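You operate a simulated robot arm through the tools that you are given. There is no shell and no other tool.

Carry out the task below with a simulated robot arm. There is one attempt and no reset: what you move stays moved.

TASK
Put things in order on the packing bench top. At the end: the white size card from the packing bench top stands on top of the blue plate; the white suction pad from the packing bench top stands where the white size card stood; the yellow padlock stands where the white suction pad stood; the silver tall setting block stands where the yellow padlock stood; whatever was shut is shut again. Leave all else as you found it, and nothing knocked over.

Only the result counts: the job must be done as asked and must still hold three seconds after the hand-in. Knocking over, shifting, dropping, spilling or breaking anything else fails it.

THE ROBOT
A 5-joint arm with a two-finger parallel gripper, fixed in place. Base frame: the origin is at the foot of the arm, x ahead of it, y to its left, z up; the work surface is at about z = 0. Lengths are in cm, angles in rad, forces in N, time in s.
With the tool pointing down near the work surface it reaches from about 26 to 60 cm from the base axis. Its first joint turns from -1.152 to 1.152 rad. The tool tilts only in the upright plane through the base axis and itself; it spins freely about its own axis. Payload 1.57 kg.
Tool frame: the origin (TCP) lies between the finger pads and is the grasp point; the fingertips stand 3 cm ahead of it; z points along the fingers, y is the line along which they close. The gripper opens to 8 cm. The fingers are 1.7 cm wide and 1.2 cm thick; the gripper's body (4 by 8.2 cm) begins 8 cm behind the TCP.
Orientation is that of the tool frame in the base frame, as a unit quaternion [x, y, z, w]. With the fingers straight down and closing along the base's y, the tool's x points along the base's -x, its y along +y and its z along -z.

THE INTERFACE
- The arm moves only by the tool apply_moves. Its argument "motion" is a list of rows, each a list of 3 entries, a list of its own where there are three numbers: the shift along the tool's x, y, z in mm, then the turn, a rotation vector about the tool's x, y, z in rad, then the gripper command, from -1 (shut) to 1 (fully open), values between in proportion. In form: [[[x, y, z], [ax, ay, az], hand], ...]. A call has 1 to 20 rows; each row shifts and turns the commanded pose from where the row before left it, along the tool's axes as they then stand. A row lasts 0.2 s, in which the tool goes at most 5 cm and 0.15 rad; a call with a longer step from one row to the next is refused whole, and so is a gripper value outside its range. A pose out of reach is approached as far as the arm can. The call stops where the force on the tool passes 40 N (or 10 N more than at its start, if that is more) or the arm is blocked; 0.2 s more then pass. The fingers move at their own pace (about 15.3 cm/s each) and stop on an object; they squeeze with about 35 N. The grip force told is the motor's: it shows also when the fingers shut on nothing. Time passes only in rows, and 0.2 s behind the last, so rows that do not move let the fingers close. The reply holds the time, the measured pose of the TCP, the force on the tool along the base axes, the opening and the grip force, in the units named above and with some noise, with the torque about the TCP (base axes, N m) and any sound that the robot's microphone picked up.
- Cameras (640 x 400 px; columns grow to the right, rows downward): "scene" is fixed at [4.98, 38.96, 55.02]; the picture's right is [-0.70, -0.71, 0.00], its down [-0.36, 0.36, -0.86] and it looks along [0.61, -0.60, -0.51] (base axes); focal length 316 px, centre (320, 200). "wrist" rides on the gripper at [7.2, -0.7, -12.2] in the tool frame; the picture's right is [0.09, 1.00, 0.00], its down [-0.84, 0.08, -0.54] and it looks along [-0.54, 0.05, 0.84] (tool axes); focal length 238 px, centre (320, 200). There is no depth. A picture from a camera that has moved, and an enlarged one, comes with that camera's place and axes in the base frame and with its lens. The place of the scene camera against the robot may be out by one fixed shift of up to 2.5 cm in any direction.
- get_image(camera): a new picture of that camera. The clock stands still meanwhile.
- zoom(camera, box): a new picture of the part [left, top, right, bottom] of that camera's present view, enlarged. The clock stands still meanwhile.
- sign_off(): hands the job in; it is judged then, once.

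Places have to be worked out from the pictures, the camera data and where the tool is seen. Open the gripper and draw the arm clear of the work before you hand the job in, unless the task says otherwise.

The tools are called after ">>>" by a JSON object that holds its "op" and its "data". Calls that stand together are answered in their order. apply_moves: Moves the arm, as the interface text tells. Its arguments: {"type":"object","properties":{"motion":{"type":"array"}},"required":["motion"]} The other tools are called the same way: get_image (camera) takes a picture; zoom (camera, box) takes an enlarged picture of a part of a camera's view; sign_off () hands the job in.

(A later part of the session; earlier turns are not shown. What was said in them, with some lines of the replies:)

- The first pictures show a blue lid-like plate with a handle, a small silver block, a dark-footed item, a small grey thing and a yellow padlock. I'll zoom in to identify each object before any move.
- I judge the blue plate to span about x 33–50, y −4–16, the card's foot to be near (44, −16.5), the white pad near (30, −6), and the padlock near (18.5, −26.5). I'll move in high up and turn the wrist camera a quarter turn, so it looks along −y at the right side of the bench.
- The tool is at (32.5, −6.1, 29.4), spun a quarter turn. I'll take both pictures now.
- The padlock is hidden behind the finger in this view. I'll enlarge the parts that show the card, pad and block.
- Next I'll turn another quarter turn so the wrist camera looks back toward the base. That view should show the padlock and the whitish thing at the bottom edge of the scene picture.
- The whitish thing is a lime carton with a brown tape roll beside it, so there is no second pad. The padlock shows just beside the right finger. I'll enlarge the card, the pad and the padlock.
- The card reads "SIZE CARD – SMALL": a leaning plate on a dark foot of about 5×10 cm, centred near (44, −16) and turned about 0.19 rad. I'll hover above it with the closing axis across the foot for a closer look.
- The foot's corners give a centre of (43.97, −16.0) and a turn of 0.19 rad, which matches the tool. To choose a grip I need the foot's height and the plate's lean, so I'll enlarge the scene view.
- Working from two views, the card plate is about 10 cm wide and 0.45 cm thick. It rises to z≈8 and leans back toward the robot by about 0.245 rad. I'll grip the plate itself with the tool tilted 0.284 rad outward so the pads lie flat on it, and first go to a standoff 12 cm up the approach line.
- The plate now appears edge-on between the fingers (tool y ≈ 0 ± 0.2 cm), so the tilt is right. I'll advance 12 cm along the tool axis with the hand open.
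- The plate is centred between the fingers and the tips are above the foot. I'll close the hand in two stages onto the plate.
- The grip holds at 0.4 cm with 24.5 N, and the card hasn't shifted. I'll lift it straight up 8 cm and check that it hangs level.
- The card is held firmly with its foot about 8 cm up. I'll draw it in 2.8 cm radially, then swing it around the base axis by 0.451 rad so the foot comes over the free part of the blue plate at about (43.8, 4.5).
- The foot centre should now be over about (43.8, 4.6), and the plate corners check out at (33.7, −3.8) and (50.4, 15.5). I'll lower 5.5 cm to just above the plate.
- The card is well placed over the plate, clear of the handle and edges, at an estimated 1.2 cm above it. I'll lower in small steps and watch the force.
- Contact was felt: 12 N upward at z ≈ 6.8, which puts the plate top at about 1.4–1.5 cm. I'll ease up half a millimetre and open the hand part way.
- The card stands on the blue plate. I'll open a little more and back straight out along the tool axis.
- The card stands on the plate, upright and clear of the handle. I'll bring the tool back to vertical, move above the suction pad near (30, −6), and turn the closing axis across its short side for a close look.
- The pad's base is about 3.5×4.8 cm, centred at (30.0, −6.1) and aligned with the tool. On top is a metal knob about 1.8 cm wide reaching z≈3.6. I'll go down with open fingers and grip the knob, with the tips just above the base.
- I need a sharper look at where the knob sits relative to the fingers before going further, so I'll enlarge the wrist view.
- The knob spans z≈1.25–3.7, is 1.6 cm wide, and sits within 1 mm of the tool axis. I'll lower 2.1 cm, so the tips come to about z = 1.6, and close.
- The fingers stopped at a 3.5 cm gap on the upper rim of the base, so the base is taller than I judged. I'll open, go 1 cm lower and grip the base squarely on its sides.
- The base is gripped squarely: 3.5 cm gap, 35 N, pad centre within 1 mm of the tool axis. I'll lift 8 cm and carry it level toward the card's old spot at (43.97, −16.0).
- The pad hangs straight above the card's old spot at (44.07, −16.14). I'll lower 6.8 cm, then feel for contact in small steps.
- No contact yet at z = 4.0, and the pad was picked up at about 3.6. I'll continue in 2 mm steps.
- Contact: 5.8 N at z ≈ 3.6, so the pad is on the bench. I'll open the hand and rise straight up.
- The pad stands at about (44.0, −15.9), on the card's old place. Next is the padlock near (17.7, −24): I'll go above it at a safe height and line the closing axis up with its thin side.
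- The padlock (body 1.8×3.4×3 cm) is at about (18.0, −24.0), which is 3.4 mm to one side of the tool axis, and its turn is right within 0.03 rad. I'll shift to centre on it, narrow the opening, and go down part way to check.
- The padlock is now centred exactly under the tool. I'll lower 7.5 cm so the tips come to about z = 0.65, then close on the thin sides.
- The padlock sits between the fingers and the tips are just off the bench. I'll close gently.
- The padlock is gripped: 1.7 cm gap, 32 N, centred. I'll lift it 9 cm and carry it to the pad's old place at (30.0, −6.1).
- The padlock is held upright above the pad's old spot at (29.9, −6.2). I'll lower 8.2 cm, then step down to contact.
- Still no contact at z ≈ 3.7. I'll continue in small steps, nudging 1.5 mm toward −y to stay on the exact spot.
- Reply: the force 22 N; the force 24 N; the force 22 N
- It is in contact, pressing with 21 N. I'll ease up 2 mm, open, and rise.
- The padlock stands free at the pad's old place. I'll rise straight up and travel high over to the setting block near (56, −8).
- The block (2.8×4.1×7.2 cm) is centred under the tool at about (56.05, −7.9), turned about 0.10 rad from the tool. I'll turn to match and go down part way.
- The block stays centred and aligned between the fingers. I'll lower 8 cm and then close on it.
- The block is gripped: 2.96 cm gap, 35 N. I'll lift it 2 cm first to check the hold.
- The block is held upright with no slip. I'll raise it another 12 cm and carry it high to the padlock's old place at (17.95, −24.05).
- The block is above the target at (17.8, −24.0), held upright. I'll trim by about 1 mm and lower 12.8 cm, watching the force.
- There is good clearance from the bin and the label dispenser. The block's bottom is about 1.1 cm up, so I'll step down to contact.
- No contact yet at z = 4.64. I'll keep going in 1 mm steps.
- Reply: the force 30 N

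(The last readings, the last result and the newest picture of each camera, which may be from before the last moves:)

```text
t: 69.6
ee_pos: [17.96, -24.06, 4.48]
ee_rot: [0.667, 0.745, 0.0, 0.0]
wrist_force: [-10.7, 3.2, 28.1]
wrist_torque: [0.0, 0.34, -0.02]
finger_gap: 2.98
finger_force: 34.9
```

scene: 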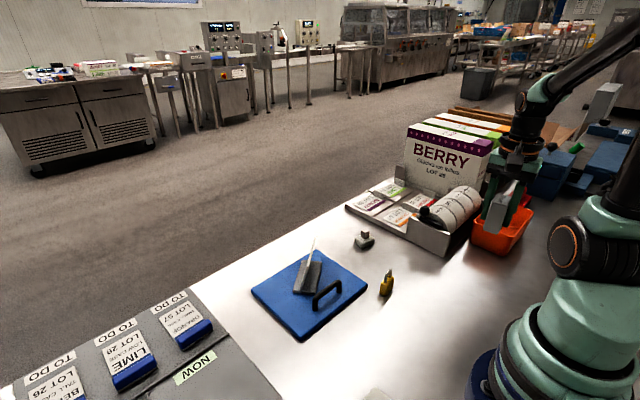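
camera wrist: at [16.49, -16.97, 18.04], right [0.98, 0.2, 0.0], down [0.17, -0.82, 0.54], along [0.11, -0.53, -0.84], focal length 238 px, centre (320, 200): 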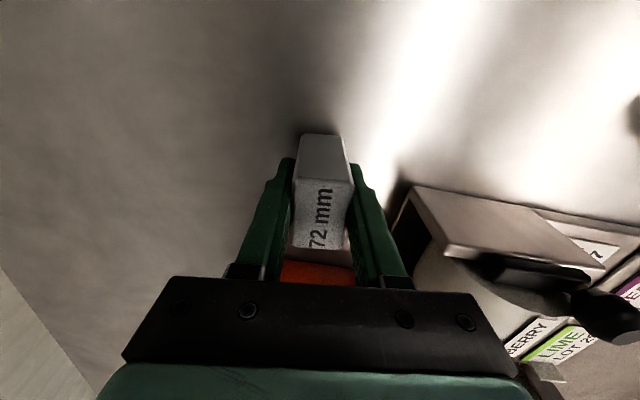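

The block is down and pressing on the bench. I'll ease up about 1.3 mm, release, and then rise straight up.

>>> {"op": "apply_moves", "data": {"motion": [[[0, 0, -1.3], [0, 0, 0], -1], [[0, 0, 0], [0, 0, 0], -1]]}}

>>> {"op": "apply_moves", "data": {"motion": [[[0, 0, 0], [0, 0, 0], 0], [[0, 0, 0], [0, 0, 0], 0.3], [[0, 0, 0], [0, 0, 0], 0.3]]}}

>>> {"op": "zoom", "data": {"camera": "scene", "box": [420, 170, 560, 310]}}

>>> {"op": "get_image", "data": {"camera": "wrist"}}

```text
t: 70.2
ee_pos: [18.0, -24.07, 4.67]
ee_rot: [0.667, 0.745, 0.0, -0.001]
wrist_force: [0.3, 0.1, -2.2]
wrist_torque: [0.0, -0.02, -0.01]
finger_gap: 2.97
finger_force: 35.0
```

```text
t: 71.0
ee_pos: [17.99, -24.13, 4.62]
ee_rot: [0.666, 0.746, 0.0, 0.0]
wrist_force: [-0.4, -0.2, 0.5]
wrist_torque: [-0.01, 0.02, -0.01]
finger_gap: 5.18
finger_force: 0.1
```

```text
2.86 times, centred on (490, 240) of scene
camera zoom: at [4.98, 38.96, 55.02], right [-0.7, -0.71, 0.0], down [-0.36, 0.36, -0.86], along [0.61, -0.6, -0.51], focal length 903 px, centre (-166, 86)
```

zoom: 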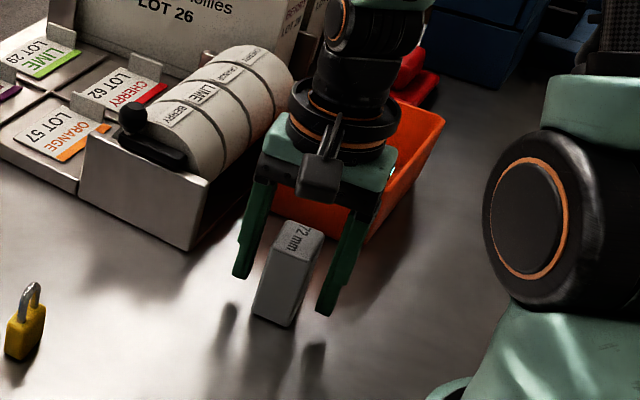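

```text
taken
camera wrist: at [16.53, -17.07, 16.9], right [0.98, 0.2, 0.0], down [0.17, -0.82, 0.54], along [0.11, -0.53, -0.84], focal length 238 px, centre (320, 200)
```

wrist: 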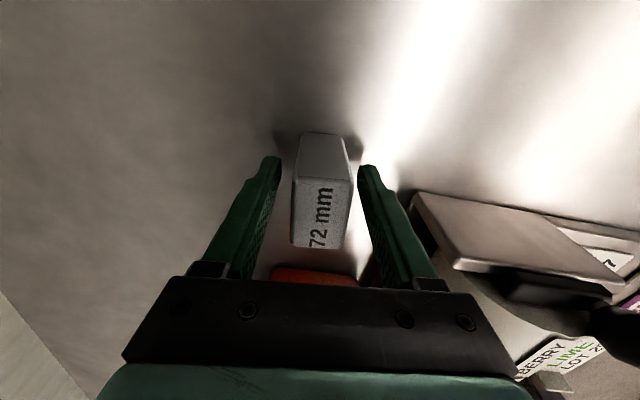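

The block stands free between the open fingers. I'll rise straight up 16 cm, then draw the arm away toward the middle and check everything.

>>> {"op": "apply_moves", "data": {"motion": [[[0, 0, -15], [0, 0, 0], 0.3], [[0, 0, -40], [0, 0, 0], 0.3], [[0, 0, -45], [0, 0, 0], 0.3], [[0, 0, -45], [0, 0, 0], 0.5], [[0, 0, -45], [0, 0, 0], 1], [[0, 0, 0], [0, 0, 0], 1], [[0, 0, 0], [0, 0, 0], 1]]}}

>>> {"op": "get_image", "data": {"camera": "wrist"}}

>>> {"op": "zoom", "data": {"camera": "wrist", "box": [240, 50, 400, 170]}}

>>> {"op": "get_image", "data": {"camera": "scene"}}

```text
t: 72.6
ee_pos: [17.76, -23.97, 23.82]
ee_rot: [0.667, 0.745, 0.0, -0.001]
wrist_force: [-1.0, -0.3, 0.3]
wrist_torque: [0.0, 0.0, 0.01]
finger_gap: 8.02
finger_force: 0.1
```

```text
taken
camera wrist: at [16.4, -17.08, 36.08], right [0.98, 0.2, 0.0], down [0.17, -0.82, 0.54], along [0.11, -0.53, -0.84], focal length 238 px, centre (320, 200)
```

wrist: 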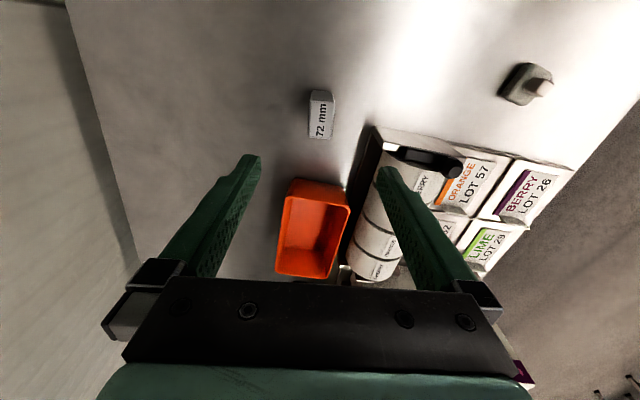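

```text
3.33 times, centred on (320, 110) of wrist
camera zoom: at [16.4, -17.08, 36.08], right [0.98, 0.2, 0.0], down [0.17, -0.82, 0.54], along [0.11, -0.53, -0.84], focal length 794 px, centre (320, 500)
```

zoom: 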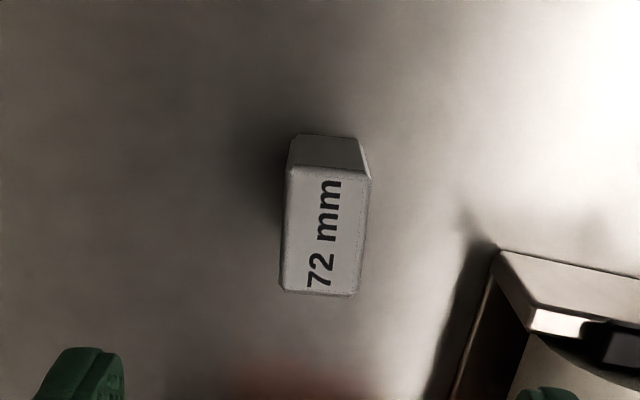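

```text
taken
```

scene: 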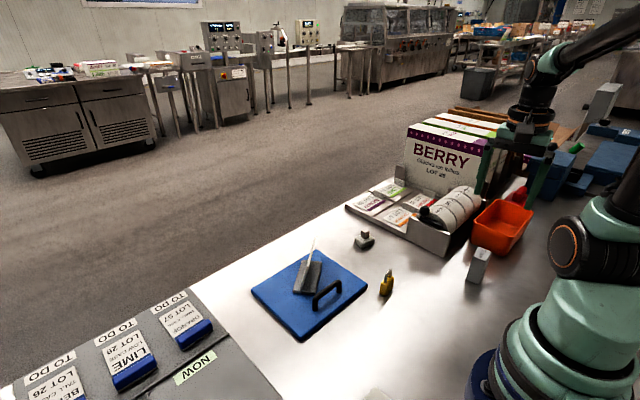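

The block stands at (17.9, −24.0), the padlock's old place. I'll draw the arm back to about its starting pose and inspect the whole bench.

>>> {"op": "apply_moves", "data": {"motion": [[[0, 0, -30], [0, 0, 0], 1], [[24.2, 31.2, -3], [0, 0, 0], 1], [[24.2, 31.2, -3], [0, 0, 0], 1], [[24.2, 31.2, -3], [0, 0, 0], 1], [[24.2, 31.2, -3], [0, 0, 0], 1], [[24.2, 31.2, -3], [0, 0, 0], 1], [[24.2, 31.2, -3], [0, 0, 0], 1], [[24.2, 31.2, -3], [0, 0, 0], 1], [[24.2, 31.2, -3], [0, 0, 0], 1], [[0, 0, 0], [0, 0, 0], 1], [[0, 0, 0], [0, 0, 0], 1]]}}

>>> {"op": "get_image", "data": {"camera": "wrist"}}

>>> {"op": "get_image", "data": {"camera": "scene"}}

>>> {"op": "zoom", "data": {"camera": "scene", "box": [240, 200, 540, 350]}}

```text
t: 75.0
ee_pos: [40.47, -2.1, 28.96]
ee_rot: [0.667, 0.745, 0.0, -0.001]
wrist_force: [0.0, 0.3, -1.1]
wrist_torque: [0.0, 0.03, -0.01]
finger_gap: 8.0
finger_force: 0.1
```

```text
taken
camera wrist: at [39.18, 4.97, 41.37], right [0.98, 0.2, 0.0], down [0.17, -0.82, 0.54], along [0.11, -0.53, -0.84], focal length 238 px, centre (320, 200)
```

wrist: 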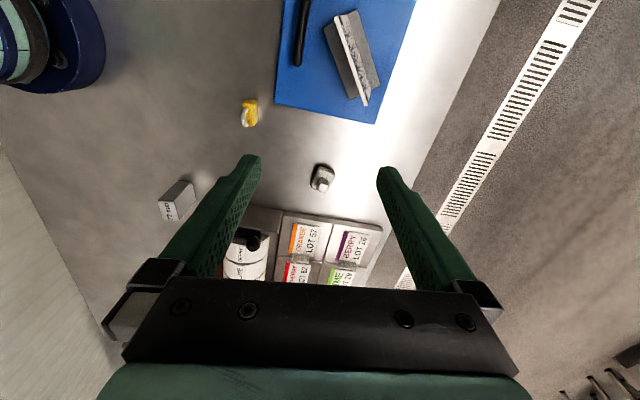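

```text
taken
```

scene: 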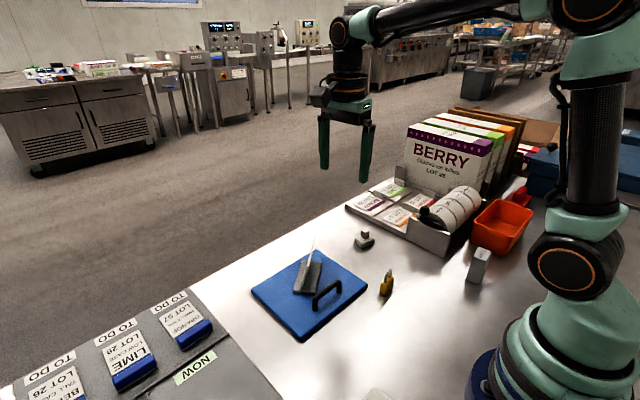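

```text
2.13 times, centred on (390, 275) of scene
camera zoom: at [4.98, 38.96, 55.02], right [-0.7, -0.71, 0.0], down [-0.36, 0.36, -0.86], along [0.61, -0.6, -0.51], focal length 674 px, centre (171, 40)
```

zoom: 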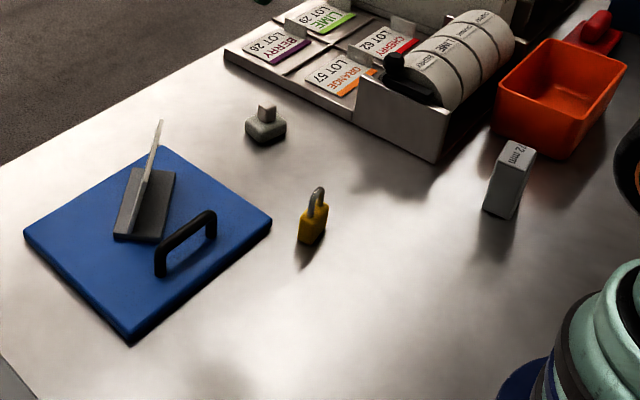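

All four pieces stand in their new places. As a last check that the blue plate hasn't moved, I'll repeat the first enlarged view for comparison.

>>> {"op": "zoom", "data": {"camera": "scene", "box": [230, 190, 430, 350]}}

>>> {"op": "zoom", "data": {"camera": "wrist", "box": [140, 0, 440, 230]}}

```text
2.50 times, centred on (330, 270) of scene
camera zoom: at [4.98, 38.96, 55.02], right [-0.7, -0.71, 0.0], down [-0.36, 0.36, -0.86], along [0.61, -0.6, -0.51], focal length 790 px, centre (295, 25)
```

zoom: 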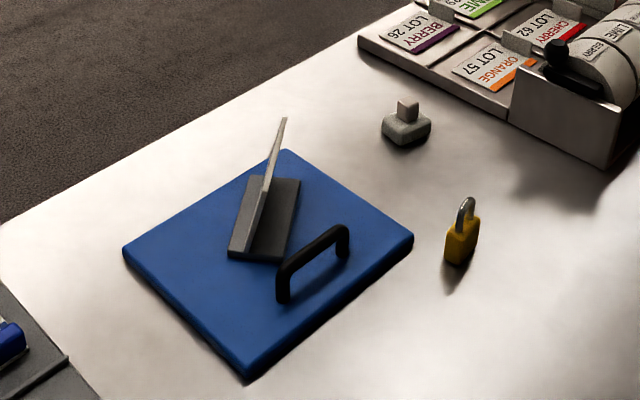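

```text
1.74 times, centred on (290, 115) of wrist
camera zoom: at [39.18, 4.97, 41.37], right [0.98, 0.2, 0.0], down [0.17, -0.82, 0.54], along [0.11, -0.53, -0.84], focal length 414 px, centre (372, 348)
```

zoom: 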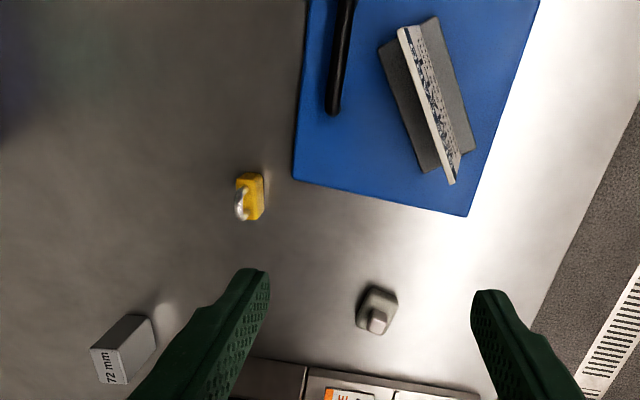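

The plate's corners match the first picture. The card stands fully on the plate, clear of the handle, and the pad, padlock and block are upright in their places. The hand is open and the arm is clear, nothing was opened or otherwise moved, so I'm handing the job in.

>>> {"op": "sign_off", "data": {}}

```text
The job is handed in.
```

The job is handed in, and all four pieces are where you asked for them. The final pictures, taken just before hand-in, show each one upright:

| Piece | Now stands | Position (x, y, cm) |
|---|---|---|
| White size card | on the blue plate, clear of the handle and edges | about (43.8, 4.5) |
| White suction pad | where the size card was | about (44.0, −15.9) |
| Yellow padlock | where the suction pad was | about (30.1, −6.1) |
| Silver 72 mm block | where the padlock was | about (17.9, −24.0) |

By my readings, the pad, padlock and block are each within about 2 mm of the spot they replaced. The card is turned about 0.45 rad from its original direction, because the arm could only set it down level that way.

The blue plate is where it was at the start, and I saw nothing else shifted or knocked over. Nothing was opened, so there was nothing to shut again. The hand is open and the arm is clear of the work.
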